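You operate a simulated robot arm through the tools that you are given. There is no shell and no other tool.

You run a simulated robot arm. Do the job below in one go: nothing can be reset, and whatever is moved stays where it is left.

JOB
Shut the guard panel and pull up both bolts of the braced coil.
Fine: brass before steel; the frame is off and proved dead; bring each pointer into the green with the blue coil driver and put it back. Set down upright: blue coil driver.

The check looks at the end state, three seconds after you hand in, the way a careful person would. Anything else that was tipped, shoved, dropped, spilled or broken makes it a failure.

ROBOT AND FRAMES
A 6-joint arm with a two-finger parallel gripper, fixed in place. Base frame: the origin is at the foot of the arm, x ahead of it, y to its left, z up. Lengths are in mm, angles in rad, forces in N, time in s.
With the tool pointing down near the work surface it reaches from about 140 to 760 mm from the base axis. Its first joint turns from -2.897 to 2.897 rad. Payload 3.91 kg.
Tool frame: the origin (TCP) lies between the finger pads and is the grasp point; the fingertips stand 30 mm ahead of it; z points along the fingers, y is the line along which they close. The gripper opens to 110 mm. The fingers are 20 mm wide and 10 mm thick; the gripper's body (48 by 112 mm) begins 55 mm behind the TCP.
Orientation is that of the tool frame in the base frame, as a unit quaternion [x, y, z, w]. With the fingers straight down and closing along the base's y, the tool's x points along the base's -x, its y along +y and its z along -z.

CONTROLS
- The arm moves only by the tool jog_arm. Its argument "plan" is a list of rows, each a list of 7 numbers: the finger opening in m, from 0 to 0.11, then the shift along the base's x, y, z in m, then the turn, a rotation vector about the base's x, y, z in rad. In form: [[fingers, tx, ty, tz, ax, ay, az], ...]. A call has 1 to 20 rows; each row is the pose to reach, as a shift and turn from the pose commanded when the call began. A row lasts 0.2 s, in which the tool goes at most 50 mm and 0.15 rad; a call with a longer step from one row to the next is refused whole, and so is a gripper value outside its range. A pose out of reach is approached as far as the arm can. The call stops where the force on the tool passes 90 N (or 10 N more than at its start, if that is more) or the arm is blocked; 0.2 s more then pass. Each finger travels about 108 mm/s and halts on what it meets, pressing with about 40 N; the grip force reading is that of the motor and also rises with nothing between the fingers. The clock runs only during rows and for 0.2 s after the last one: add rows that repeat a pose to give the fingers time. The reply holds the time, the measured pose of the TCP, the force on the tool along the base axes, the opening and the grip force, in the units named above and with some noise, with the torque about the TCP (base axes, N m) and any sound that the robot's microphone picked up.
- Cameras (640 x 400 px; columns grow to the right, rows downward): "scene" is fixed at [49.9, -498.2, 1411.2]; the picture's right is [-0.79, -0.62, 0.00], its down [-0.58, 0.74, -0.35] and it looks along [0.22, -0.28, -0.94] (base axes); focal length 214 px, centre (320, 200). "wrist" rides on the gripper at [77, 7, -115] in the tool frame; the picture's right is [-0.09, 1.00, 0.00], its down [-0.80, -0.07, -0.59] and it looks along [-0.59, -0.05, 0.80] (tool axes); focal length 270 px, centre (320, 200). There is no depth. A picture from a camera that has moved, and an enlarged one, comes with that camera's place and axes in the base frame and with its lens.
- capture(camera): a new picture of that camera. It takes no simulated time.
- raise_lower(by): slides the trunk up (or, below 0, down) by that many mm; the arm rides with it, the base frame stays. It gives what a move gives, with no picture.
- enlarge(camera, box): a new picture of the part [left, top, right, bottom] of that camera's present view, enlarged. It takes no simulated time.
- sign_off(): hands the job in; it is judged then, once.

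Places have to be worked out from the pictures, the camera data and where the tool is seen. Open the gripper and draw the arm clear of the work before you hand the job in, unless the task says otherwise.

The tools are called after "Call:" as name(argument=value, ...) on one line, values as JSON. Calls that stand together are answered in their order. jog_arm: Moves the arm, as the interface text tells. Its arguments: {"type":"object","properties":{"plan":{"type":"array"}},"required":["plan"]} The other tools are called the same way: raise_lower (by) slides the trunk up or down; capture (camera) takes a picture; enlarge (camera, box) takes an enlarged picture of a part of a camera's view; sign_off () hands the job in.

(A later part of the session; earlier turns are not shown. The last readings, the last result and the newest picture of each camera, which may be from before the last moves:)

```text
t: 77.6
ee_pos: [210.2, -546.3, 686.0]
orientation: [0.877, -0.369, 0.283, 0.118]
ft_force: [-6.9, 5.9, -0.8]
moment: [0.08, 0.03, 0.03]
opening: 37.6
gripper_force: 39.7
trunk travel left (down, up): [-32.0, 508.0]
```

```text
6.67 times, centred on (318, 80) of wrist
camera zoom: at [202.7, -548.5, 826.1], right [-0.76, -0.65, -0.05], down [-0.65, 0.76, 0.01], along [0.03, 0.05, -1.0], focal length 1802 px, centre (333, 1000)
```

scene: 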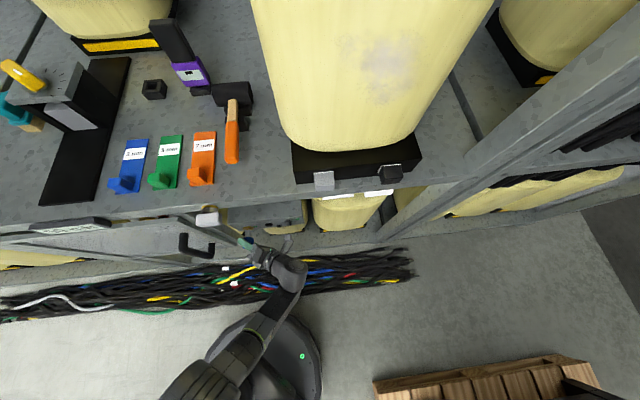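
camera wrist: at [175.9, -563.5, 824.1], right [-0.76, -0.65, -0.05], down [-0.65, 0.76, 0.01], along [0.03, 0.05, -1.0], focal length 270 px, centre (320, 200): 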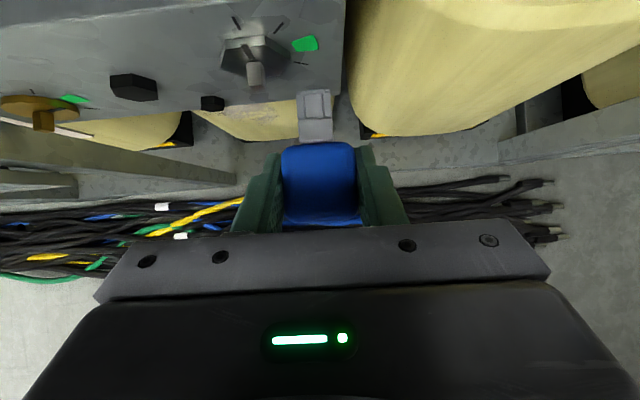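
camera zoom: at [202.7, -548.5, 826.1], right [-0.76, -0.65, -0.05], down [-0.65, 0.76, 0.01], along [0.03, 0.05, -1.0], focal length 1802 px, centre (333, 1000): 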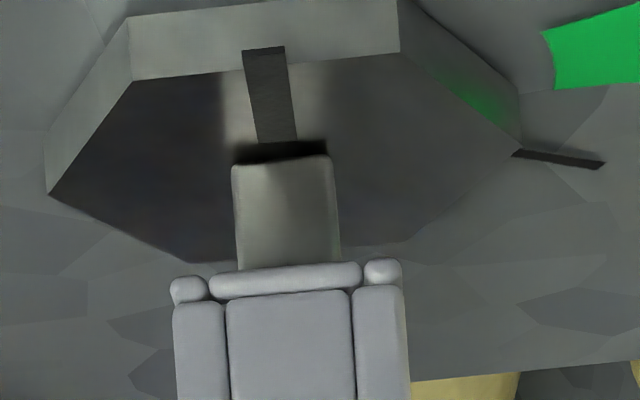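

It's going in: the visible stem is shorter and there's only 9 N. I continue slowly.

Call:
jog_arm(plan=[[0.02, 0.0007, -0.0007, 0.0004, 0, 0, 0], [0.02, 0.0014, -0.0014, 0.0004, 0, 0, 0], [0.02, 0.0021, -0.0021, 0.0004, 0, 0, 0], [0.02, 0.0021, -0.0021, 0.0004, 0, 0, 0]])

Call:
enlarge(camera="wrist", box=[270, 50, 366, 110])

```text
t: 78.6
ee_pos: [211.3, -545.6, 687.2]
orientation: [0.877, -0.37, 0.284, 0.117]
ft_force: [-42.0, 42.3, -3.8]
moment: [0.52, 0.52, 0.01]
opening: 38.0
gripper_force: 40.3
trunk travel left (down, up): [-32.0, 508.0]
```

```text
6.67 times, centred on (318, 80) of wrist
camera zoom: at [202.9, -549.3, 826.4], right [-0.76, -0.65, -0.05], down [-0.65, 0.76, 0.02], along [0.03, 0.05, -1.0], focal length 1802 px, centre (333, 1000)
```

zoom: 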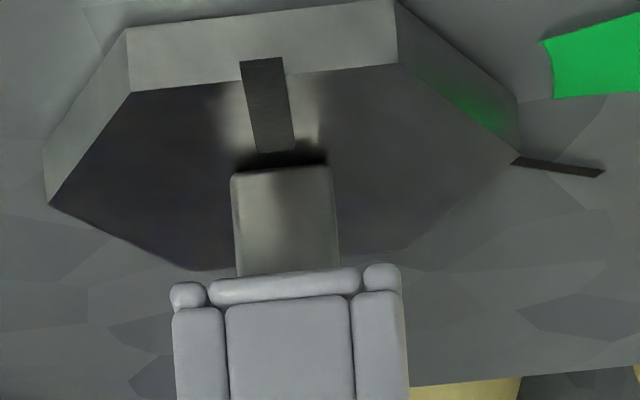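

The contact torque now says the bottom rim is touching, so I overshot upward. The right height is in between. I back off, drop 1.9 mm and try again.

Call:
jog_arm(plan=[[0.02, -0.0025, 0.0025, 0, 0, 0, 0], [0.02, -0.0035, 0.0035, -0.0019, 0, 0, 0], [0.02, -0.0035, 0.0035, -0.0019, 0, 0, 0], [0.02, -0.0025, 0.0025, -0.0019, 0, 0, 0], [0.02, -0.0018, 0.0018, -0.0019, 0, 0, 0], [0.02, -0.0011, 0.0011, -0.0019, 0, 0, 0], [0.02, -0.0011, 0.0011, -0.0019, 0, 0, 0]])

Call:
enlarge(camera="wrist", box=[270, 50, 366, 110])

```text
t: 80.2
ee_pos: [211.2, -546.4, 686.6]
orientation: [0.877, -0.369, 0.284, 0.12]
ft_force: [-20.5, 14.8, 10.0]
moment: [-0.24, -0.18, -0.15]
opening: 37.2
gripper_force: 40.3
trunk travel left (down, up): [-32.0, 508.0]
```

```text
6.67 times, centred on (318, 80) of wrist
camera zoom: at [203.0, -548.4, 826.1], right [-0.76, -0.64, -0.05], down [-0.65, 0.76, 0.01], along [0.03, 0.04, -1.0], focal length 1802 px, centre (333, 1000)
```

zoom: 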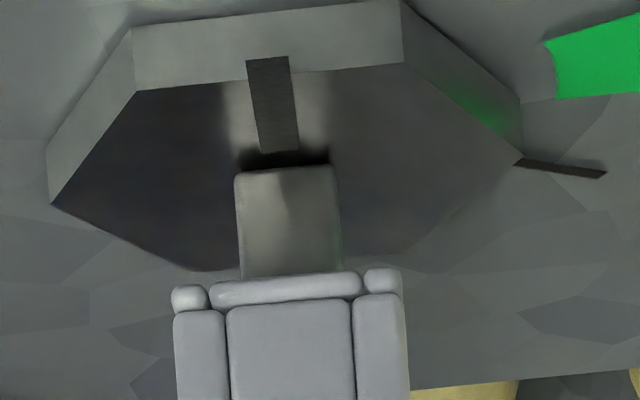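

Now the stem is caught in the flare and pushing the tool up about 1 mm. I match that height, nudge sideways slightly, and press in a little further.

Call:
jog_arm(plan=[[0.02, -0.0005, 0.0005, 0.001, 0, 0, 0], [0.02, -0.0005, 0.0002, 0.001, 0, 0, 0], [0.02, 0.0002, -0.0006, 0.001, 0, 0, 0], [0.02, 0.0009, -0.0013, 0.001, 0, 0, 0], [0.02, 0.0009, -0.0013, 0.001, 0, 0, 0]])

Call:
enlarge(camera="wrist", box=[270, 50, 366, 110])

Call:
enlarge(camera="wrist", box=[240, 70, 400, 170])

```text
t: 81.4
ee_pos: [214.9, -551.3, 685.0]
orientation: [0.877, -0.37, 0.284, 0.119]
ft_force: [-7.6, -8.1, -1.5]
moment: [0.05, 0.05, -0.46]
opening: 37.3
gripper_force: 40.5
trunk travel left (down, up): [-32.0, 508.0]
```

```text
6.67 times, centred on (318, 80) of wrist
camera zoom: at [207.5, -552.5, 824.6], right [-0.76, -0.65, -0.05], down [-0.65, 0.76, 0.01], along [0.03, 0.04, -1.0], focal length 1802 px, centre (333, 1000)
```

zoom: 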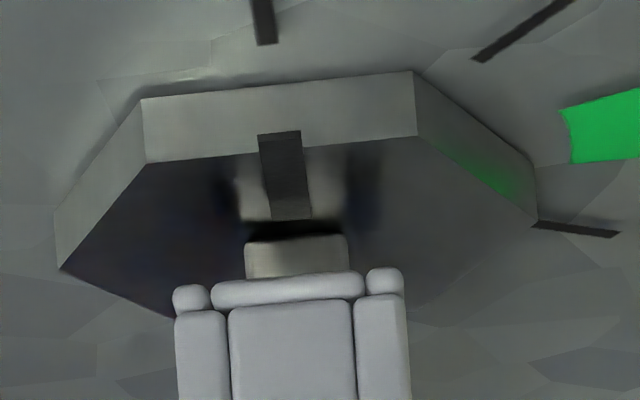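

```text
4.00 times, centred on (320, 120) of wrist
camera zoom: at [207.5, -552.5, 824.6], right [-0.76, -0.65, -0.05], down [-0.65, 0.76, 0.01], along [0.03, 0.04, -1.0], focal length 1081 px, centre (320, 520)
```

zoom: 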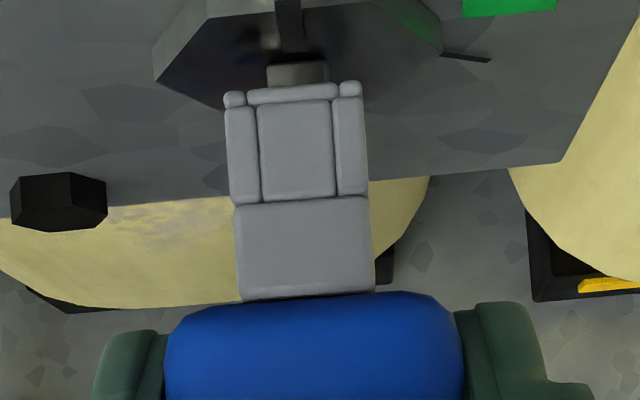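

It dropped in: about 8 mm engaged with almost no axial force. I start turning the steel bolt clockwise, moving the TCP along the offset path learned from the brass one.

Call:
jog_arm(plan=[[0.02, -0.0007, -0.0007, 0, 0, 0, 0], [0.02, -0.00075, -0.00146, 0.0001, 0.0864, -0.0864, 0], [0.02, -0.0008, -0.0022, 0.0001, 0.1728, -0.1728, 0], [0.02, -0.0012, -0.0026, 0.0001, 0.2592, -0.2592, 0], [0.02, -0.0016, -0.003, 0, 0.3456, -0.3456, 0], [0.02, -0.00195, -0.0034, -0.0002, 0.432, -0.432, 0], [0.02, -0.00195, -0.0034, -0.0002, 0.432, -0.432, 0]])

Call:
enlarge(camera="wrist", box=[250, 20, 410, 120])

Call:
capture(camera="scene")

```text
t: 83.0
ee_pos: [212.1, -552.5, 685.3]
orientation: [0.802, -0.437, 0.378, -0.153]
ft_force: [2.5, -3.6, -6.4]
moment: [0.12, 0.2, 0.01]
opening: 37.5
gripper_force: 40.1
trunk travel left (down, up): [-32.0, 508.0]
```

```text
4.00 times, centred on (330, 70) of wrist
camera zoom: at [149.2, -609.7, 795.7], right [-0.61, -0.5, -0.62], down [-0.66, 0.75, 0.06], along [0.43, 0.45, -0.79], focal length 1081 px, centre (280, 720)
```

zoom: 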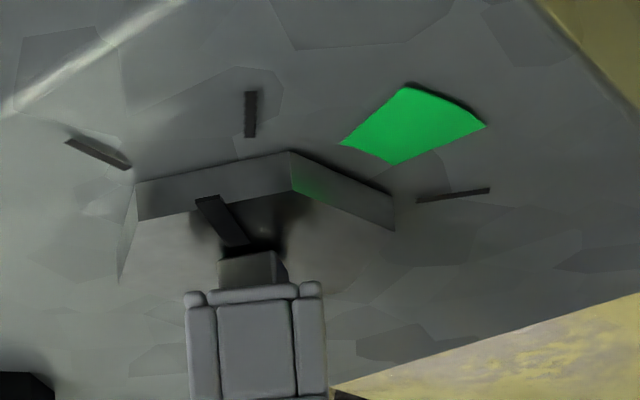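

```text
taken
```

scene: 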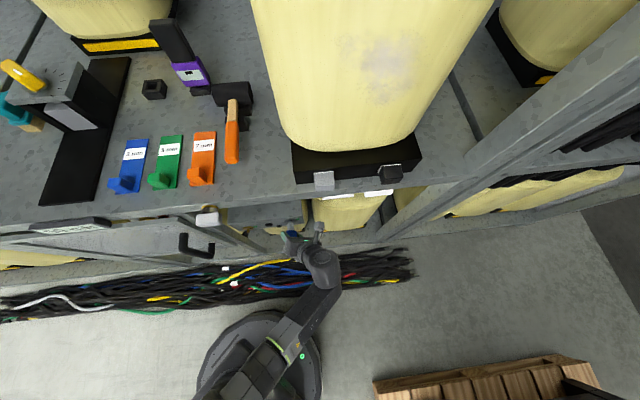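

Forces stay low and the pointer is following. I continue another 35°.

Call:
jog_arm(plan=[[0.02, -0.0004, -0.0004, -0.0003, 0.0864, -0.0864, 0], [0.02, -0.0007, -0.0007, -0.0006, 0.1728, -0.1728, 0], [0.02, -0.001, -0.001, -0.0009, 0.2592, -0.2592, 0], [0.02, -0.0013, -0.0013, -0.0013, 0.3456, -0.3456, 0], [0.02, -0.0015, -0.0015, -0.0018, 0.432, -0.432, 0], [0.02, -0.0015, -0.0015, -0.0018, 0.432, -0.432, 0]])

Call:
enlarge(camera="wrist", box=[250, 20, 410, 120])

```text
t: 84.4
ee_pos: [210.5, -553.1, 683.7]
orientation: [0.652, -0.466, 0.436, -0.409]
ft_force: [4.4, 11.2, -18.3]
moment: [0.49, 0.63, 0.51]
opening: 37.2
gripper_force: 39.8
trunk travel left (down, up): [-32.0, 508.0]
```

```text
4.00 times, centred on (330, 70) of wrist
camera zoom: at [114.6, -644.9, 725.5], right [-0.27, -0.14, -0.95], down [-0.7, 0.71, 0.09], along [0.67, 0.69, -0.29], focal length 1081 px, centre (280, 720)
```

zoom: 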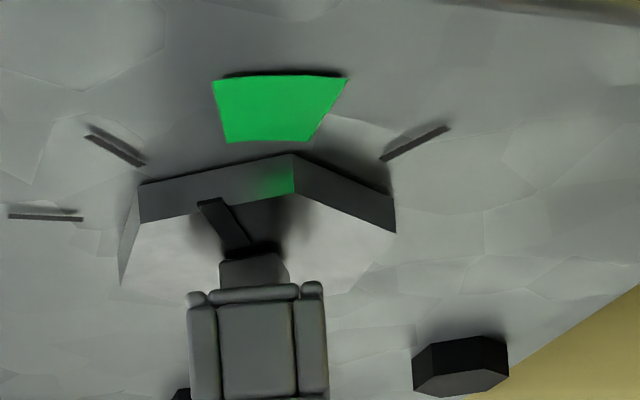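

Same picture as the brass bolt at this stage. I turn 20° more, easing the vertical load.

Call:
jog_arm(plan=[[0.02, 0.0003, 0.0003, -0.001, 0.0, 0.0, 0], [0.02, 0.0003, 0.0003, -0.0015, 0.0824, -0.0824, 0], [0.02, 0.0002, 0.0002, -0.002, 0.1648, -0.1648, 0], [0.02, 0.0001, 0.0001, -0.0025, 0.247, -0.247, 0], [0.02, 0.0001, 0.0001, -0.0025, 0.247, -0.247, 0]])

Call:
enlarge(camera="wrist", box=[250, 20, 410, 120])

```text
t: 85.6
ee_pos: [210.6, -554.2, 681.6]
orientation: [-0.536, 0.462, -0.454, 0.541]
ft_force: [2.5, 2.7, -5.4]
moment: [0.05, 0.16, 0.18]
opening: 37.6
gripper_force: 40.3
trunk travel left (down, up): [-32.0, 508.0]
```

```text
4.00 times, centred on (330, 70) of wrist
camera zoom: at [109.7, -649.1, 676.0], right [-0.02, 0.1, -1.0], down [-0.71, 0.7, 0.08], along [0.7, 0.71, 0.06], focal length 1081 px, centre (280, 720)
```

zoom: 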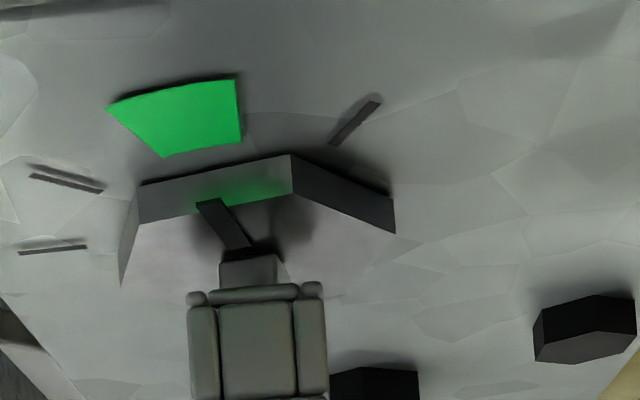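

The steel pointer is at about 77° against green near 78.5°. I back the driver off 11° within its play and verify.

Call:
jog_arm(plan=[[0.02, 0.0, 0.0, 0.0, -0.068, 0.068, 0], [0.02, 0.0001, 0.0001, 0.0005, -0.136, 0.136, 0], [0.02, 0.0001, 0.0001, 0.0005, -0.136, 0.136, 0]])

Call:
enlarge(camera="wrist", box=[250, 20, 410, 120])

```text
t: 86.4
ee_pos: [211.1, -554.8, 682.0]
orientation: [0.602, -0.466, 0.447, -0.469]
ft_force: [-0.4, 0.1, -1.5]
moment: [-0.03, 0.03, 0.02]
opening: 37.6
gripper_force: 39.7
trunk travel left (down, up): [-32.0, 508.0]
```

```text
4.00 times, centred on (330, 70) of wrist
camera zoom: at [111.2, -648.8, 703.2], right [-0.16, -0.04, -0.99], down [-0.7, 0.71, 0.08], along [0.69, 0.71, -0.14], focal length 1081 px, centre (280, 720)
```

zoom: 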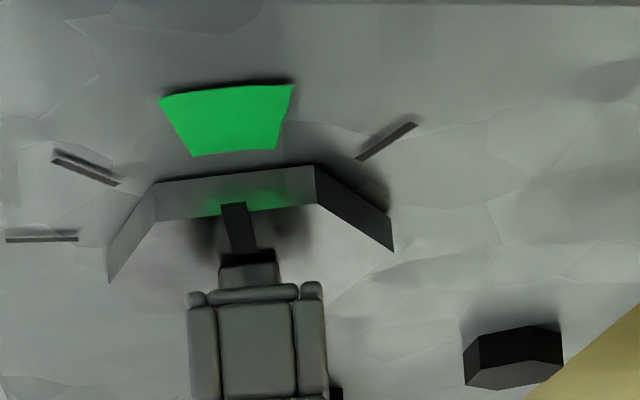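

The steel pointer sits squarely under the green with zero load. I withdraw straight off the stem.

Call:
jog_arm(plan=[[0.02, -0.002, 0.002, 0, 0, 0, 0], [0.02, -0.005, 0.005, 0, 0, 0, 0], [0.02, -0.01, 0.01, 0, 0, 0, 0], [0.02, -0.018, 0.018, 0, 0, 0, 0], [0.02, -0.03, 0.03, 0, 0, 0, 0], [0.02, -0.045, 0.045, 0, 0, 0, 0], [0.02, -0.045, 0.045, 0, 0, 0, 0]])

Call:
capture(camera="wrist")

Call:
enlarge(camera="scene", box=[232, 200, 312, 250])

```text
t: 88.0
ee_pos: [165.2, -511.0, 681.5]
orientation: [0.603, -0.466, 0.446, -0.469]
ft_force: [-0.7, -0.3, -0.8]
moment: [0.03, 0.0, 0.0]
opening: 37.3
gripper_force: 39.5
trunk travel left (down, up): [-32.0, 508.0]
```

```text
taken
camera wrist: at [67.0, -604.3, 703.0], right [-0.16, -0.04, -0.99], down [-0.7, 0.71, 0.08], along [0.69, 0.71, -0.14], focal length 270 px, centre (320, 200)
```

wrist: 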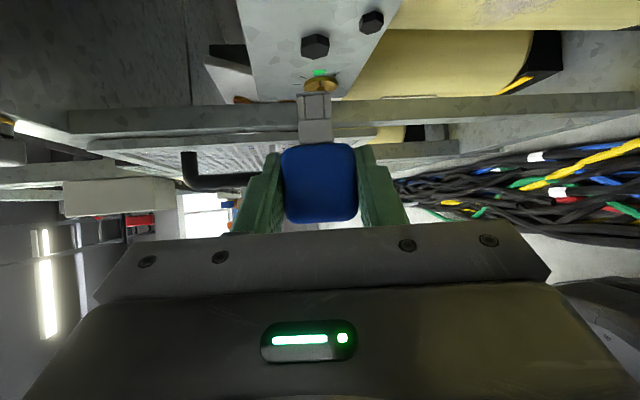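

```text
8.00 times, centred on (272, 225) of scene
camera zoom: at [49.9, -498.2, 1411.2], right [-0.79, -0.62, 0.0], down [-0.58, 0.74, -0.35], along [0.22, -0.28, -0.94], focal length 1716 px, centre (704, 0)
```

zoom: 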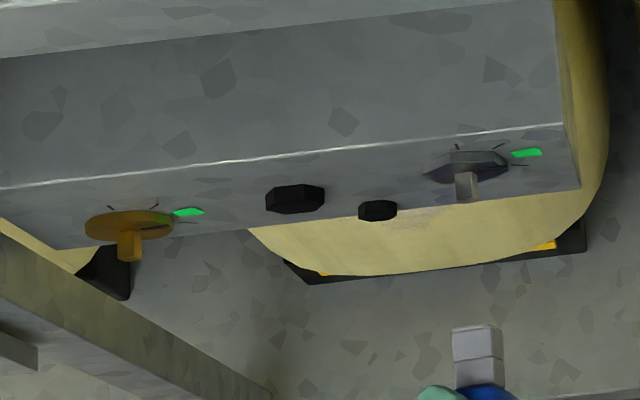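

Both bolts are set and undisturbed. Now to return the driver: I raise the trunk back to the top from this clear position in front of the rack.

Call:
raise_lower(by=500)

Call:
jog_arm(plan=[[0.02, 0.004, 0.01, 0.004, -0.099, 0.099, 0], [0.02, 0.008, 0.02, 0.008, -0.198, 0.198, 0], [0.02, 0.012, 0.03, 0.012, -0.297, 0.297, 0], [0.02, 0.016, 0.04, 0.016, -0.396, 0.396, 0], [0.02, 0.02, 0.05, 0.02, -0.495, 0.495, 0], [0.02, 0.025, 0.06, 0.025, -0.594, 0.594, 0], [0.02, 0.03, 0.065, 0.03, -0.693, 0.693, 0], [0.02, 0.035, 0.07, 0.035, -0.792, 0.792, 0], [0.02, 0.04, 0.08, 0.035, -0.891, 0.891, 0], [0.02, 0.04, 0.08, 0.035, -0.97, 0.97, 0], [0.02, 0.04, 0.08, 0.035, -0.97, 0.97, 0]])

Call:
capture(camera="wrist")

Call:
capture(camera="scene")

```text
refused: 500 is not a number from -400 to 400
```

```text
t: 90.4
ee_pos: [207.2, -428.3, 717.8]
orientation: [0.876, -0.37, 0.285, 0.117]
ft_force: [0.4, -0.4, 0.2]
moment: [-0.01, 0.04, 0.04]
opening: 37.6
gripper_force: 39.9
trunk travel left (down, up): [-32.0, 508.0]
```

```text
taken
camera wrist: at [198.0, -431.6, 856.4], right [-0.76, -0.64, -0.06], down [-0.65, 0.76, 0.01], along [0.03, 0.05, -1.0], focal length 270 px, centre (320, 200)
```

wrist: 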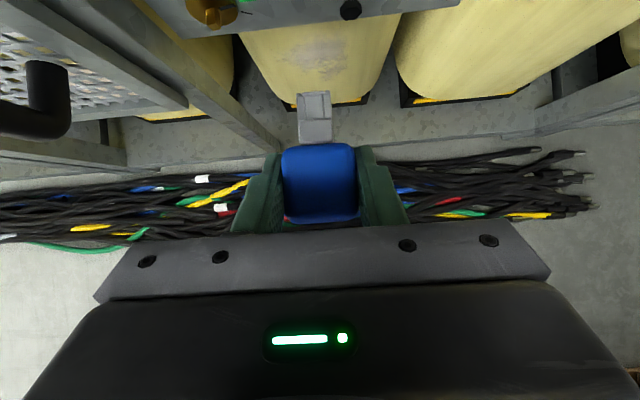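

```text
taken
```

scene: 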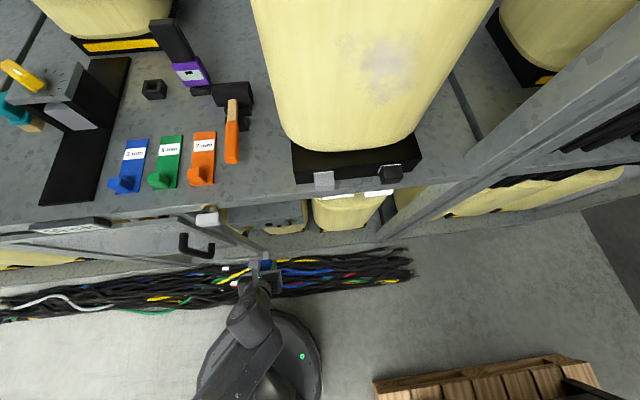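

The trunk limit is 400 per call, so the raise was refused. The rotation still ended at the same safe pose I used on the way down. I raise in two steps.

Call:
raise_lower(by=300)

Call:
raise_lower(by=200)

Call:
enlarge(camera="wrist", box=[240, 70, 400, 230])

```text
t: 93.4
ee_pos: [206.2, -426.9, 1016.5]
orientation: [0.876, -0.371, 0.285, 0.115]
ft_force: [-0.4, 0.1, -1.6]
moment: [-0.02, 0.0, 0.01]
opening: 37.6
gripper_force: 39.9
trunk travel left (down, up): [-332.0, 208.0]
```

```text
t: 95.5
ee_pos: [206.1, -428.3, 1216.7]
orientation: [0.877, -0.37, 0.285, 0.115]
ft_force: [-0.5, -1.1, -0.9]
moment: [0.02, 0.01, 0.02]
opening: 37.4
gripper_force: 40.3
trunk travel left (down, up): [-532.0, 8.0]
```

```text
2.50 times, centred on (320, 150) of wrist
camera zoom: at [197.9, -431.9, 1356.4], right [-0.76, -0.65, -0.06], down [-0.65, 0.76, 0.02], along [0.04, 0.05, -1.0], focal length 676 px, centre (320, 325)
```

zoom: 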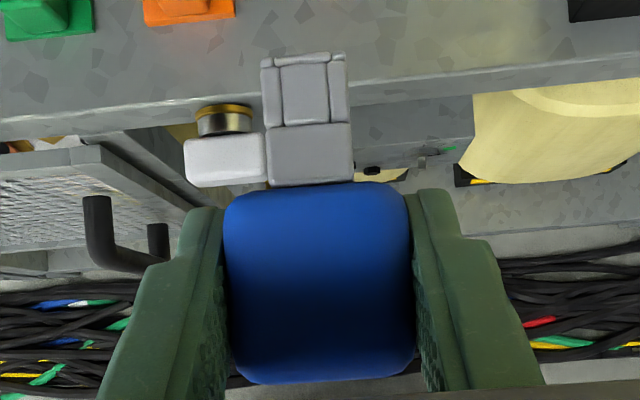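

The driver is held squarely. Now I undo the roll in free space, moving slightly forward and up, reversing the earlier path.

Call:
jog_arm(plan=[[0.02, 0.0057, 0.004, 0.0025, 0.0616, -0.0616, -0.1209], [0.02, 0.0114, 0.008, 0.005, 0.1232, -0.1232, -0.2418], [0.02, 0.0171, 0.012, 0.0075, 0.1848, -0.1848, -0.3627], [0.02, 0.0228, 0.016, 0.01, 0.2464, -0.2464, -0.4836], [0.02, 0.0285, 0.02, 0.0125, 0.308, -0.308, -0.6045], [0.02, 0.0342, 0.024, 0.015, 0.3696, -0.3696, -0.7254], [0.02, 0.0399, 0.028, 0.0175, 0.4312, -0.4312, -0.8463], [0.02, 0.0456, 0.032, 0.02, 0.4928, -0.4928, -0.9672], [0.02, 0.0513, 0.036, 0.0225, 0.5544, -0.5544, -1.0881], [0.02, 0.057, 0.04, 0.025, 0.616, -0.616, -1.209], [0.02, 0.0627, 0.044, 0.0275, 0.6776, -0.6776, -1.3299], [0.02, 0.0684, 0.048, 0.03, 0.7392, -0.7392, -1.4508], [0.02, 0.0741, 0.052, 0.0325, 0.8008, -0.8008, -1.5717], [0.02, 0.0798, 0.056, 0.035, 0.8624, -0.8624, -1.6926], [0.02, 0.0855, 0.06, 0.0375, 0.924, -0.924, -1.8135], [0.02, 0.0912, 0.064, 0.04, 0.9856, -0.9856, -1.9344], [0.02, 0.0969, 0.068, 0.0425, 1.0472, -1.0472, -2.0553], [0.02, 0.1026, 0.072, 0.045, 1.1088, -1.1088, -2.1762], [0.02, 0.1083, 0.076, 0.0475, 1.1704, -1.1704, -2.2971], [0.02, 0.1083, 0.076, 0.0475, 1.1704, -1.1704, -2.2971]])

Call:
capture(camera="wrist")

```text
t: 99.7
ee_pos: [314.7, -352.6, 1263.6]
orientation: [0.231, 0.923, -0.158, 0.264]
ft_force: [-0.3, -0.4, -1.8]
moment: [0.03, -0.02, 0.0]
opening: 37.6
gripper_force: 40.0
trunk travel left (down, up): [-532.0, 8.0]
```

```text
taken
camera wrist: at [212.4, -274.3, 1314.5], right [0.57, 0.81, -0.12], down [0.32, -0.09, 0.94], along [0.75, -0.58, -0.31], focal length 270 px, centre (320, 200)
```

wrist: 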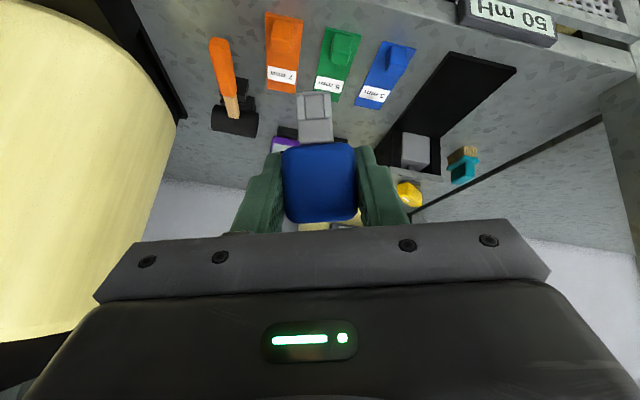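

Now I bring the tool to the exact grasp orientation and carry the driver over the shelf toward its holder, staying high.

Call:
jog_arm(plan=[[0.02, 0.03, -0.02, 0, -0.019, -0.093, -0.053], [0.02, 0.06, -0.04, 0, -0.038, -0.186, -0.106], [0.02, 0.09, -0.06, 0, -0.0565, -0.279, -0.159], [0.02, 0.12, -0.085, -0.01, -0.0754, -0.372, -0.2123], [0.02, 0.155, -0.11, -0.025, -0.0754, -0.372, -0.2123], [0.02, 0.19, -0.135, -0.04, -0.0754, -0.372, -0.2123], [0.02, 0.225, -0.158, -0.055, -0.0754, -0.372, -0.2123], [0.02, 0.26, -0.182, -0.07, -0.0754, -0.372, -0.2123], [0.02, 0.295, -0.206, -0.085, -0.0754, -0.372, -0.2123], [0.02, 0.33, -0.23, -0.1, -0.0754, -0.372, -0.2123], [0.02, 0.355, -0.2466, -0.11, -0.0754, -0.372, -0.2123], [0.02, 0.355, -0.2466, -0.11, -0.0754, -0.372, -0.2123], [0.02, 0.355, -0.2466, -0.11, -0.0754, -0.372, -0.2123]])

Call:
capture(camera="wrist")

Call:
enlarge(camera="scene", box=[90, 40, 230, 130])

```text
t: 102.5
ee_pos: [656.3, -604.9, 1148.9]
orientation: [0.336, 0.823, -0.167, 0.427]
ft_force: [-0.5, -0.4, -0.5]
moment: [0.01, -0.02, 0.01]
opening: 37.3
gripper_force: 39.7
out of reach, approached as far as the arm can: row 10, 11, 12, 13
trunk travel left (down, up): [-532.0, 8.0]
```

```text
taken
camera wrist: at [562.1, -503.8, 1155.4], right [0.73, 0.68, 0.08], down [-0.07, -0.05, 1.0], along [0.68, -0.73, 0.01], focal length 270 px, centre (320, 200)
```

wrist: 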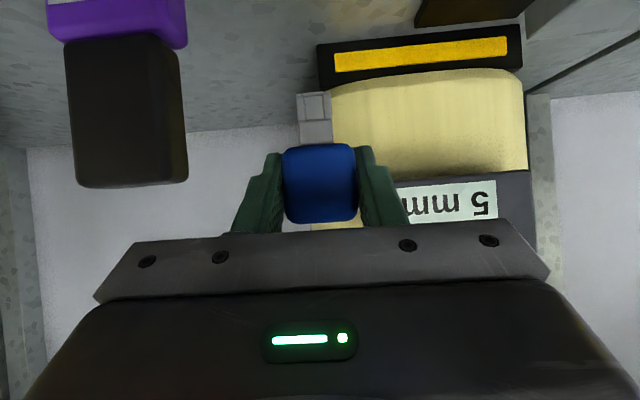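

```text
4.44 times, centred on (160, 85) of scene
camera zoom: at [49.9, -498.2, 1411.2], right [-0.79, -0.62, 0.0], down [-0.58, 0.74, -0.35], along [0.22, -0.28, -0.94], focal length 953 px, centre (1031, 711)
```

zoom: 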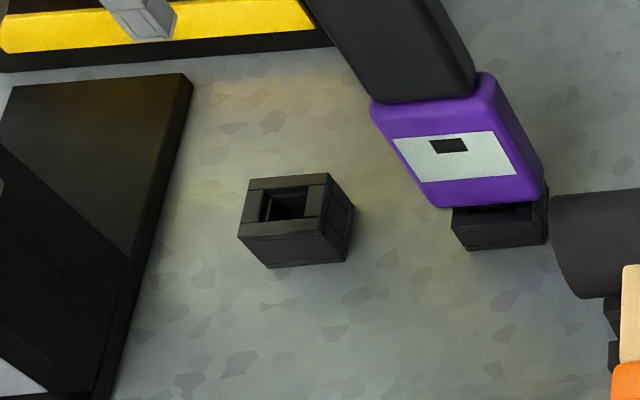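

Slightly out of reach at that height. Lower down it's reachable, as before. I drop to z≈1100 above the holder and correct position and orientation.

Call:
jog_arm(plan=[[0.02, 0.003, 0.0015, -0.012, -0.0005, 0.0034, -0.005], [0.02, 0.007, 0.003, -0.025, -0.001, 0.0067, -0.0095], [0.02, 0.01, 0.0045, -0.036, -0.0015, 0.01, -0.014], [0.02, 0.0133, 0.0057, -0.049, -0.002, 0.0134, -0.019], [0.02, 0.0133, 0.0057, -0.049, -0.002, 0.0134, -0.019], [0.02, 0.0133, 0.0057, -0.049, -0.002, 0.0134, -0.019]])

Call:
capture(camera="wrist")

Call:
enlarge(camera="scene", box=[120, 50, 184, 100])

```text
t: 103.9
ee_pos: [650.8, -600.9, 1100.0]
orientation: [0.342, 0.823, -0.174, 0.419]
ft_force: [-0.7, 0.4, -0.7]
moment: [0.02, -0.01, 0.0]
opening: 37.3
gripper_force: 40.0
out of reach, approached as far as the arm can: row 1, 2, 3, 4, 5, 6
trunk travel left (down, up): [-532.0, 8.0]
```

```text
taken
camera wrist: at [558.5, -498.1, 1106.7], right [0.74, 0.66, 0.07], down [-0.06, -0.04, 1.0], along [0.67, -0.75, 0.01], focal length 270 px, centre (320, 200)
```

wrist: 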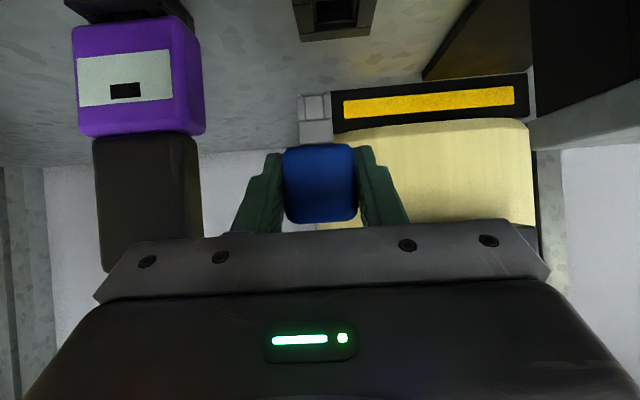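

```text
8.00 times, centred on (152, 75) of scene
camera zoom: at [49.9, -498.2, 1411.2], right [-0.79, -0.62, 0.0], down [-0.58, 0.74, -0.35], along [0.22, -0.28, -0.94], focal length 1716 px, centre (1664, 1200)
```

zoom: 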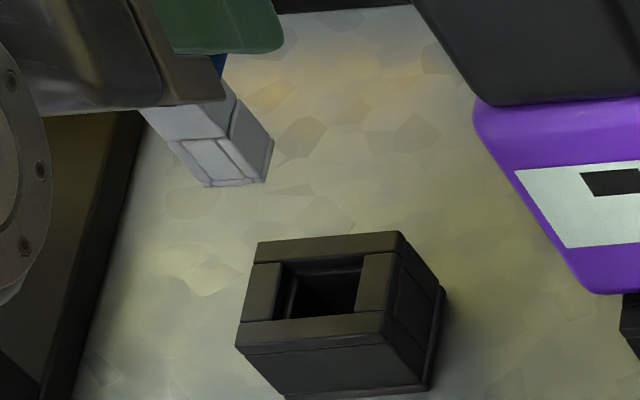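

The arm stops about 20 mm short here because the trunk is at its top. I'll back up and away a little, lower the trunk 60 mm for reach, and come in again.

Call:
jog_arm(plan=[[0.02, -0.015, 0.02, 0.015, 0, 0, 0], [0.02, -0.03, 0.045, 0.03, 0, 0, 0], [0.02, -0.034, 0.056, 0.04, 0, 0, 0], [0.02, -0.034, 0.056, 0.04, 0, 0, 0]])

Call:
raise_lower(by=-60)

Call:
capture(camera="wrist")

```text
t: 104.9
ee_pos: [610.3, -542.4, 1141.3]
orientation: [0.346, 0.822, -0.178, 0.416]
ft_force: [-0.1, 0.5, -1.0]
moment: [0.03, 0.01, 0.05]
opening: 37.4
gripper_force: 40.2
out of reach, approached as far as the arm can: row 1, 3, 4
trunk travel left (down, up): [-532.0, 8.0]
```

```text
t: 105.9
ee_pos: [610.9, -543.4, 1080.2]
orientation: [0.346, 0.821, -0.179, 0.416]
ft_force: [-0.5, -0.3, -0.3]
moment: [0.0, -0.01, -0.02]
opening: 37.5
gripper_force: 40.2
trunk travel left (down, up): [-472.0, 68.0]
```

```text
taken
camera wrist: at [519.5, -441.1, 1088.0], right [0.75, 0.66, 0.07], down [-0.05, -0.04, 1.0], along [0.66, -0.75, 0.0], focal length 270 px, centre (320, 200)
```

wrist: 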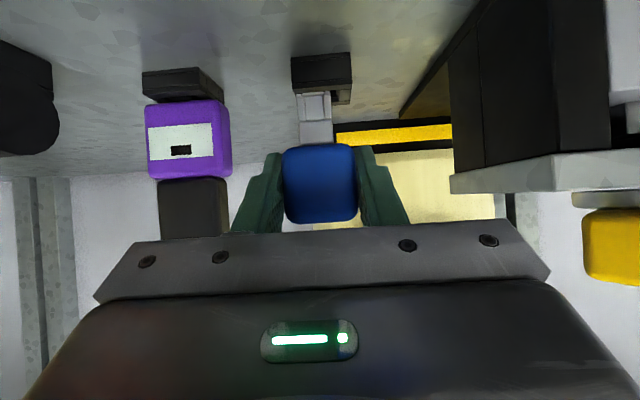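

Clear view of the holder ahead. I move forward above it at z≈1070, with the tip about 20 mm above its rim.

Call:
jog_arm(plan=[[0.02, 0.015, -0.014, -0.002, 0.0006, -0.002, 0.003], [0.02, 0.03, -0.028, -0.005, 0.001, -0.004, 0.006], [0.02, 0.045, -0.043, -0.008, 0.002, -0.006, 0.01], [0.02, 0.0588, -0.0566, -0.01, 0.0024, -0.0076, 0.0128], [0.02, 0.0588, -0.0566, -0.01, 0.0024, -0.0076, 0.0128], [0.02, 0.0588, -0.0566, -0.01, 0.0024, -0.0076, 0.0128]])

Call:
enlarge(camera="wrist", box=[250, 30, 390, 150])

Call:
enlarge(camera="scene", box=[120, 50, 184, 100])

```text
t: 107.3
ee_pos: [661.8, -604.9, 1068.0]
orientation: [0.337, 0.823, -0.167, 0.425]
ft_force: [-0.3, 0.0, -0.4]
moment: [0.0, -0.02, 0.01]
opening: 37.2
gripper_force: 40.6
out of reach, approached as far as the arm can: row 3, 4, 5, 6
trunk travel left (down, up): [-472.0, 68.0]
```

```text
3.33 times, centred on (320, 90) of wrist
camera zoom: at [567.7, -504.2, 1073.1], right [0.73, 0.68, 0.08], down [-0.07, -0.05, 1.0], along [0.68, -0.73, 0.01], focal length 901 px, centre (320, 567)
```

zoom: 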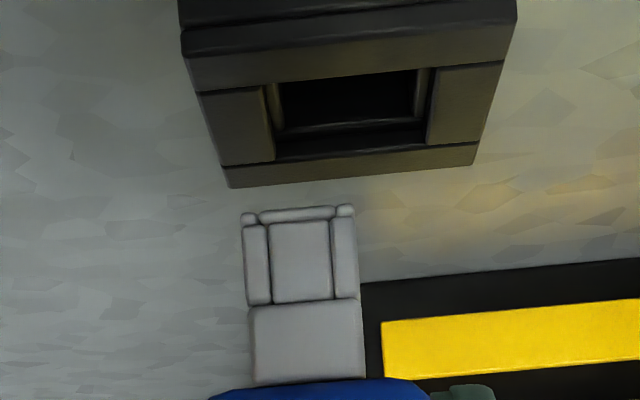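

```text
8.00 times, centred on (152, 75) of scene
camera zoom: at [49.9, -498.2, 1411.2], right [-0.79, -0.62, 0.0], down [-0.58, 0.74, -0.35], along [0.22, -0.28, -0.94], focal length 1716 px, centre (1664, 1200)
```

zoom: 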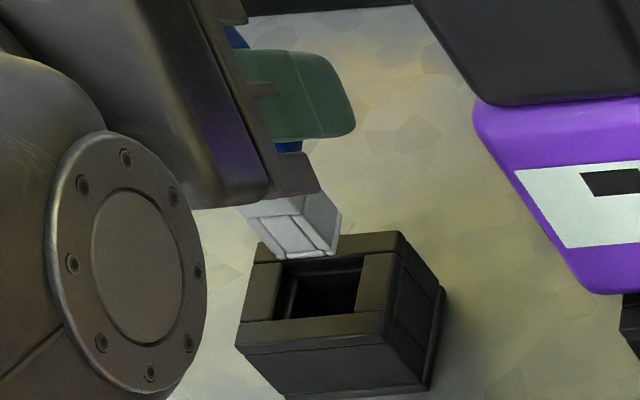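

I'm again at the edge of reach, about 9 mm short sideways, so the holder opening is not under the tip yet. I look at the arm's overall posture before choosing how to gain reach.

Call:
capture(camera="scene")

Call:
jog_arm(plan=[[0.02, -0.015, 0.015, 0.015, 0, 0, 0], [0.02, -0.04, 0.04, 0.04, 0, 0, 0], [0.02, -0.06, 0.065, 0.06, 0, 0, 0], [0.02, -0.06, 0.065, 0.08, 0, 0, 0], [0.02, -0.06, 0.065, 0.08, 0, 0, 0]])

Call:
capture(camera="scene")

```text
taken
```

scene: 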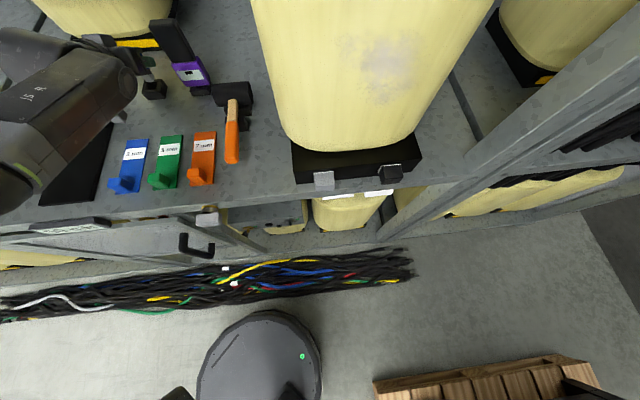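

```text
t: 108.5
ee_pos: [600.6, -536.2, 1148.9]
orientation: [0.339, 0.823, -0.17, 0.423]
ft_force: [-0.1, -0.6, -0.6]
moment: [0.01, 0.02, 0.02]
opening: 37.4
gripper_force: 40.0
trunk travel left (down, up): [-472.0, 68.0]
```

```text
taken
```

scene: 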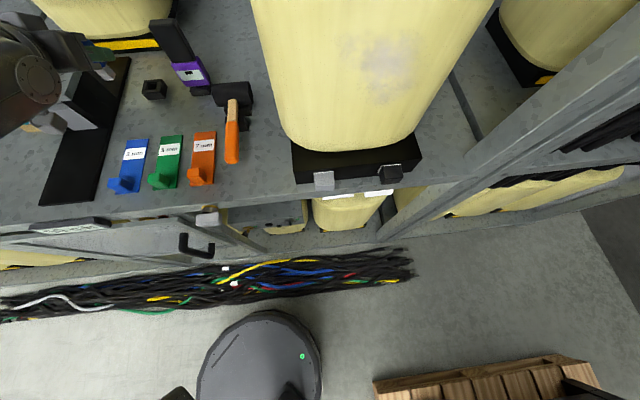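

From here there is margin, so a lower trunk gives more reach. I lower it another 60 mm and go forward to above the holder again.

Call:
raise_lower(by=-60)

Call:
jog_arm(plan=[[0.02, 0.015, -0.014, 0, 0.0005, -0.0015, -0.002], [0.02, 0.03, -0.028, 0, 0.001, -0.003, -0.004], [0.02, 0.05, -0.046, -0.005, 0.0015, -0.004, -0.006], [0.02, 0.0691, -0.0638, -0.012, 0.002, 0.006, -0.008], [0.02, 0.0691, -0.0638, -0.018, 0.002, 0.006, -0.008], [0.02, 0.0691, -0.0638, -0.018, 0.002, 0.006, -0.008]])

Call:
enlarge(camera="wrist", box=[250, 30, 390, 150])

Call:
enlarge(camera="scene", box=[120, 50, 184, 100])

```text
t: 109.5
ee_pos: [601.8, -537.3, 1088.4]
orientation: [0.339, 0.823, -0.17, 0.423]
ft_force: [-0.1, 0.4, -0.5]
moment: [0.01, 0.01, 0.01]
opening: 37.6
gripper_force: 40.4
trunk travel left (down, up): [-412.0, 128.0]
```

```text
t: 110.9
ee_pos: [650.8, -602.9, 1066.6]
orientation: [0.336, 0.823, -0.162, 0.429]
ft_force: [0.0, 0.4, -0.9]
moment: [0.01, -0.05, -0.02]
opening: 37.4
gripper_force: 39.9
out of reach, approached as far as the arm can: row 2, 3, 4, 5, 6
trunk travel left (down, up): [-412.0, 128.0]
```

```text
3.33 times, centred on (320, 90) of wrist
camera zoom: at [556.2, -504.1, 1070.4], right [0.72, 0.68, 0.09], down [-0.08, -0.05, 1.0], along [0.68, -0.73, 0.02], focal length 901 px, centre (320, 567)
```

zoom: 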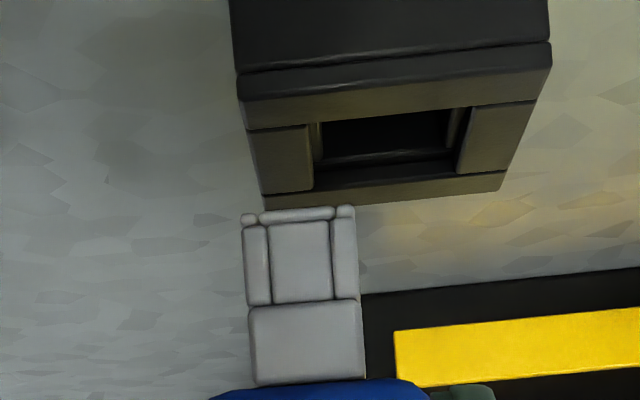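

```text
8.00 times, centred on (152, 75) of scene
camera zoom: at [49.9, -498.2, 1411.2], right [-0.79, -0.62, 0.0], down [-0.58, 0.74, -0.35], along [0.22, -0.28, -0.94], focal length 1716 px, centre (1664, 1200)
```

zoom: 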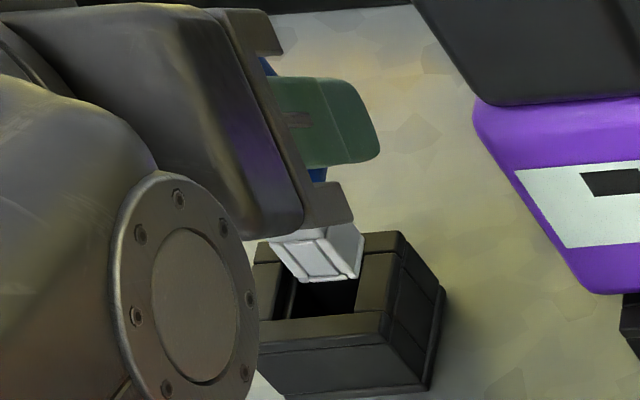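

That was worse, so the best reach is near the arm-to-trunk height I had at the original grasp. I back off, set the trunk 40 mm below top, and approach so the hover matches that posture.

Call:
jog_arm(plan=[[0.02, -0.012, 0.016, 0.01, 0, 0, 0], [0.02, -0.035, 0.045, 0.02, 0, 0, 0], [0.02, -0.05, 0.065, 0.02, 0, 0, 0], [0.02, -0.05, 0.065, 0.02, 0, 0, 0]])

Call:
raise_lower(by=80)

Call:
jog_arm(plan=[[0.02, 0.01, -0.008, -0.03, 0, 0, 0], [0.02, 0.02, -0.016, -0.06, 0, 0, 0], [0.02, 0.03, -0.024, -0.085, 0, 0, 0], [0.02, 0.03, -0.024, -0.095, 0, 0, 0], [0.02, 0.03, -0.024, -0.095, 0, 0, 0]])

```text
t: 111.9
ee_pos: [602.4, -539.3, 1084.5]
orientation: [0.341, 0.823, -0.17, 0.422]
ft_force: [0.2, -0.1, -0.7]
moment: [-0.02, 0.0, 0.02]
opening: 37.2
gripper_force: 39.8
out of reach, approached as far as the arm can: row 1, 2
trunk travel left (down, up): [-412.0, 128.0]
```

```text
t: 113.1
ee_pos: [602.3, -539.8, 1163.7]
orientation: [0.34, 0.823, -0.169, 0.422]
ft_force: [0.4, 0.2, -1.1]
moment: [-0.01, 0.02, 0.0]
opening: 37.3
gripper_force: 39.9
trunk travel left (down, up): [-492.0, 48.0]
```

```text
t: 114.3
ee_pos: [629.4, -563.4, 1067.9]
orientation: [0.341, 0.823, -0.17, 0.422]
ft_force: [-0.8, -0.1, -1.3]
moment: [-0.02, 0.0, 0.01]
opening: 37.6
gripper_force: 40.1
trunk travel left (down, up): [-492.0, 48.0]
```

Now about 55 mm short of the holder at the right posture. I move forward in small steps.

Call:
jog_arm(plan=[[0.02, 0.01, -0.009, 0, -0.001, 0.001, -0.0015], [0.02, 0.02, -0.018, 0, -0.0025, 0.0025, -0.003], [0.02, 0.03, -0.027, 0, -0.004, 0.004, -0.005], [0.02, 0.0403, -0.0366, 0, -0.005, 0.005, -0.0064], [0.02, 0.0403, -0.0366, 0, -0.005, 0.005, -0.0064], [0.02, 0.0403, -0.0366, 0, -0.005, 0.005, -0.0064]])

Call:
enlarge(camera="wrist", box=[250, 30, 390, 150])

Call:
enlarge(camera="scene", box=[120, 50, 184, 100])

```text
t: 115.7
ee_pos: [663.7, -600.0, 1065.6]
orientation: [0.339, 0.823, -0.17, 0.424]
ft_force: [0.1, -0.5, -1.9]
moment: [-0.01, 0.0, 0.0]
opening: 37.5
gripper_force: 39.5
out of reach, approached as far as the arm can: row 4, 5, 6
trunk travel left (down, up): [-492.0, 48.0]
```

```text
3.33 times, centred on (320, 90) of wrist
camera zoom: at [570.7, -499.1, 1070.8], right [0.73, 0.67, 0.08], down [-0.07, -0.04, 1.0], along [0.68, -0.74, 0.01], focal length 901 px, centre (320, 567)
```

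zoom: 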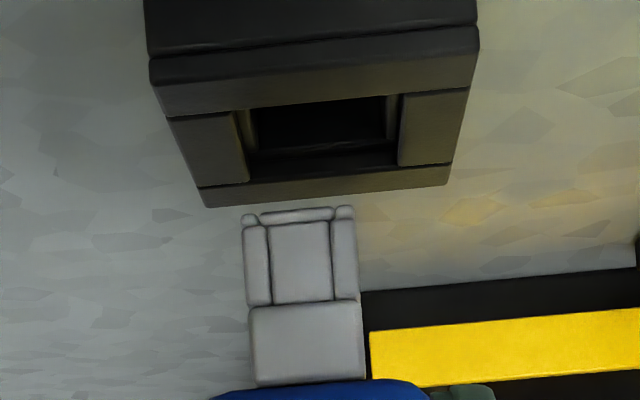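

```text
8.00 times, centred on (152, 75) of scene
camera zoom: at [49.9, -498.2, 1411.2], right [-0.79, -0.62, 0.0], down [-0.58, 0.74, -0.35], along [0.22, -0.28, -0.94], focal length 1716 px, centre (1664, 1200)
```

zoom: 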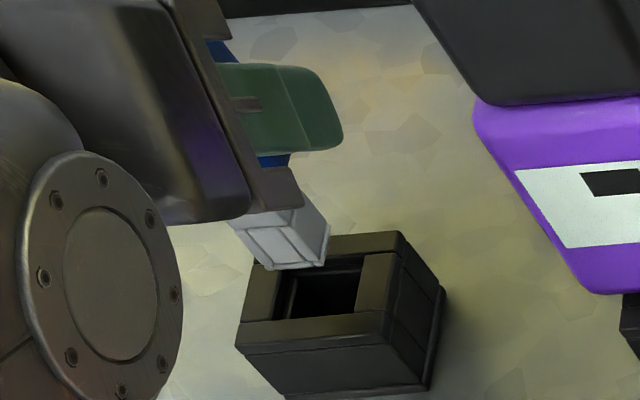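

Only about 6 mm short now. At the original grasp I came in along the tool axis and reached it fine, so I'll back out along that axis and approach the same way.

Call:
jog_arm(plan=[[0.02, -0.023, 0.023, 0.0235, 0, 0, 0], [0.02, -0.05, 0.052, 0.055, 0, 0, 0], [0.02, -0.05, 0.056, 0.06, 0, 0, 0], [0.02, -0.05, 0.056, 0.06, 0, 0, 0]])

Call:
jog_arm(plan=[[0.02, 0.014, -0.0135, -0.0145, 0.0015, -0.003, 0], [0.02, 0.028, -0.027, -0.029, 0.003, -0.006, 0], [0.02, 0.042, -0.0405, -0.043, 0.003, -0.006, 0], [0.02, 0.052, -0.05, -0.053, 0.003, -0.006, 0], [0.02, 0.0575, -0.0555, -0.06, 0.003, -0.006, 0], [0.02, 0.0575, -0.0555, -0.06, 0.003, -0.006, 0]])

Call:
enlarge(camera="wrist", box=[250, 30, 390, 150])

Call:
enlarge(camera="scene", box=[120, 50, 184, 100])

```text
refused: row 2 steps farther than a row can; nothing moved
```

```text
t: 117.1
ee_pos: [700.1, -651.1, 1014.9]
orientation: [0.335, 0.818, -0.166, 0.437]
ft_force: [-10.3, 22.4, 43.8]
moment: [0.49, 0.38, -0.07]
opening: 37.5
gripper_force: 40.4
out of reach, approached as far as the arm can: row 1, 2, 3, 4, 5, 6
trunk travel left (down, up): [-492.0, 48.0]
```

```text
3.33 times, centred on (320, 90) of wrist
camera zoom: at [606.5, -550.4, 1017.8], right [0.72, 0.68, 0.09], down [-0.09, -0.04, 0.99], along [0.68, -0.73, 0.04], focal length 901 px, centre (320, 567)
```

zoom: 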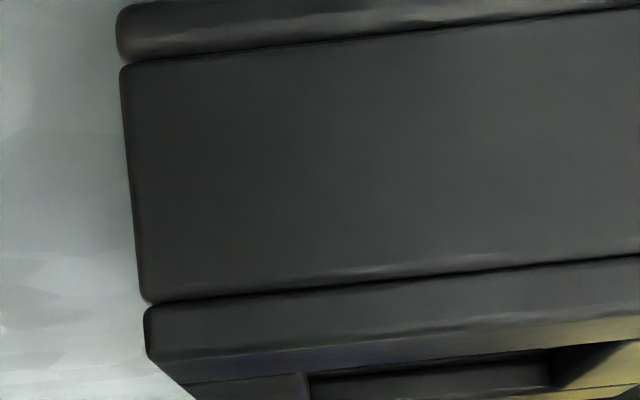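

```text
8.00 times, centred on (152, 75) of scene
camera zoom: at [49.9, -498.2, 1411.2], right [-0.79, -0.62, 0.0], down [-0.58, 0.74, -0.35], along [0.22, -0.28, -0.94], focal length 1716 px, centre (1664, 1200)
```

zoom: 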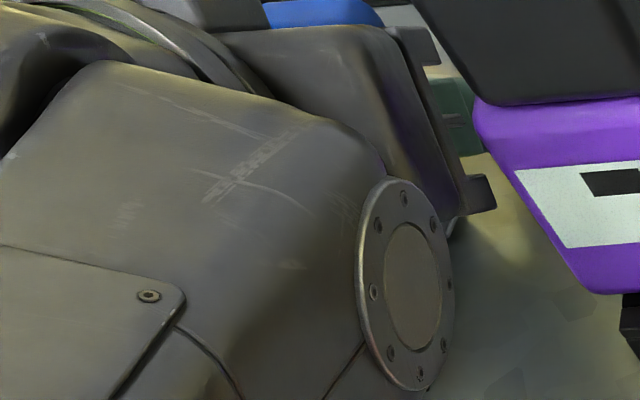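

That was my mistake: the back-out was refused as too large a step, so the second move drove forward from the hover instead. The driver is now past the holder and pressing about 44 N. I look carefully before moving anything.

Call:
capture(camera="wrist")

Call:
capture(camera="scene")

Call:
enlarge(camera="scene", box=[60, 0, 220, 120])

```text
taken
camera wrist: at [606.5, -550.4, 1017.8], right [0.72, 0.68, 0.09], down [-0.09, -0.04, 0.99], along [0.68, -0.73, 0.04], focal length 270 px, centre (320, 200)
```

wrist: 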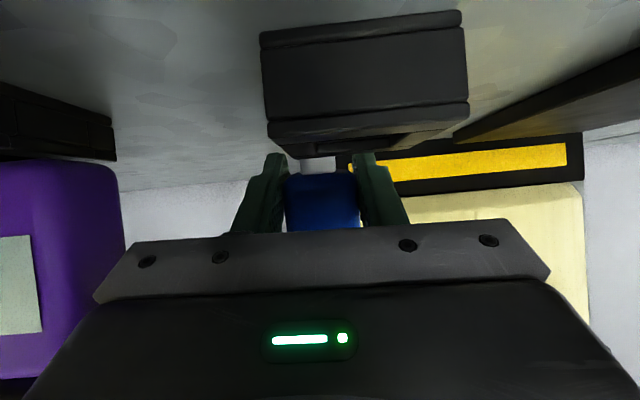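

```text
taken
```

scene: 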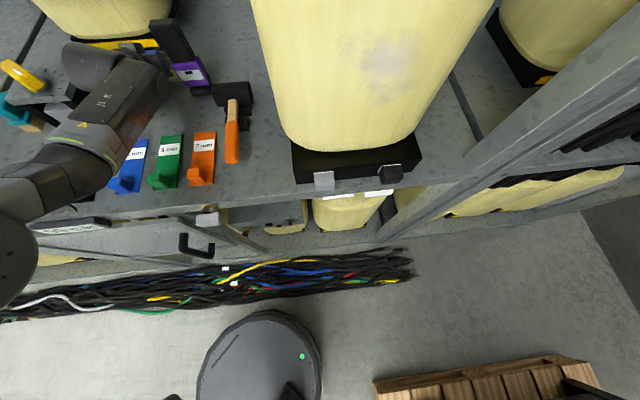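

```text
3.33 times, centred on (140, 60) of scene
camera zoom: at [49.9, -498.2, 1411.2], right [-0.79, -0.62, 0.0], down [-0.58, 0.74, -0.35], along [0.22, -0.28, -0.94], focal length 715 px, centre (920, 667)
```

zoom: 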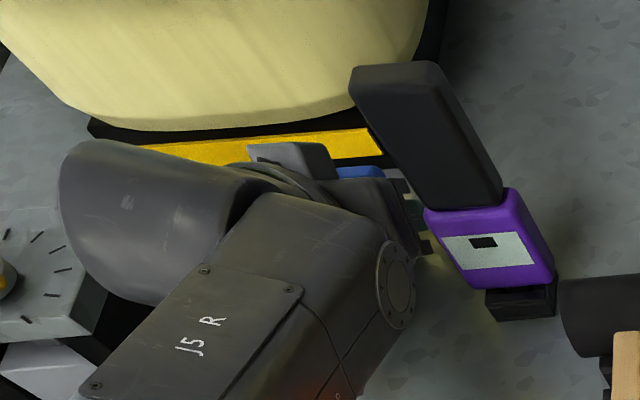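

The driver's tip has gone down behind the holder onto the shelf, and the driver slid up in the grip about 13 mm. The holder and the meter look undisturbed. I rise straight up gently, drifting slightly away from the meter.

Call:
jog_arm(plan=[[0.02, 0, 0, 0.008, 0, 0, 0], [0.02, 0, 0, 0.016, 0, 0, 0], [0.02, 0.002, 0.002, 0.026, 0, 0, 0], [0.02, 0.005, 0.005, 0.038, 0, 0, 0], [0.02, 0.005, 0.005, 0.038, 0, 0, 0]])

Call:
capture(camera="wrist")

Call:
enlarge(camera="scene", box=[60, 0, 220, 120])

```text
t: 118.3
ee_pos: [693.2, -652.6, 1032.6]
orientation: [0.337, 0.822, -0.164, 0.429]
ft_force: [0.4, 1.1, -1.4]
moment: [0.0, 0.02, -0.03]
opening: 37.3
gripper_force: 39.8
out of reach, approached as far as the arm can: row 1, 2, 3, 4, 5
trunk travel left (down, up): [-492.0, 48.0]
```

```text
taken
camera wrist: at [597.7, -551.9, 1038.2], right [0.73, 0.68, 0.09], down [-0.08, -0.05, 1.0], along [0.68, -0.73, 0.02], focal length 270 px, centre (320, 200)
```

wrist: 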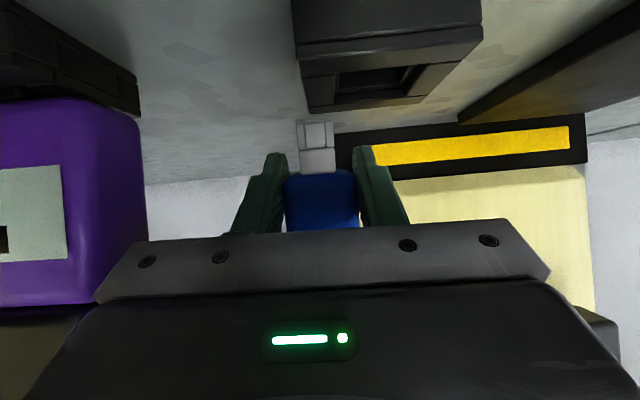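

```text
3.33 times, centred on (140, 60) of scene
camera zoom: at [49.9, -498.2, 1411.2], right [-0.79, -0.62, 0.0], down [-0.58, 0.74, -0.35], along [0.22, -0.28, -0.94], focal length 715 px, centre (920, 667)
```

zoom: 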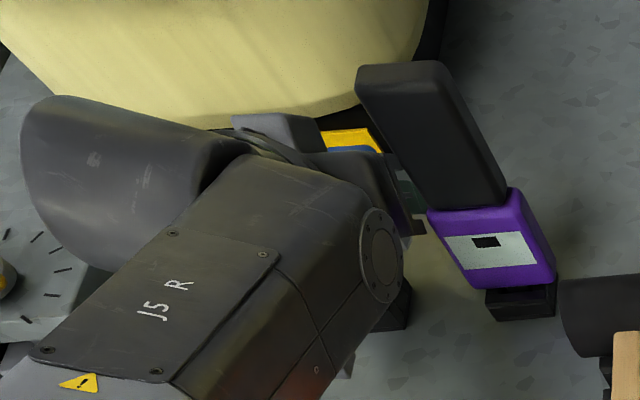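

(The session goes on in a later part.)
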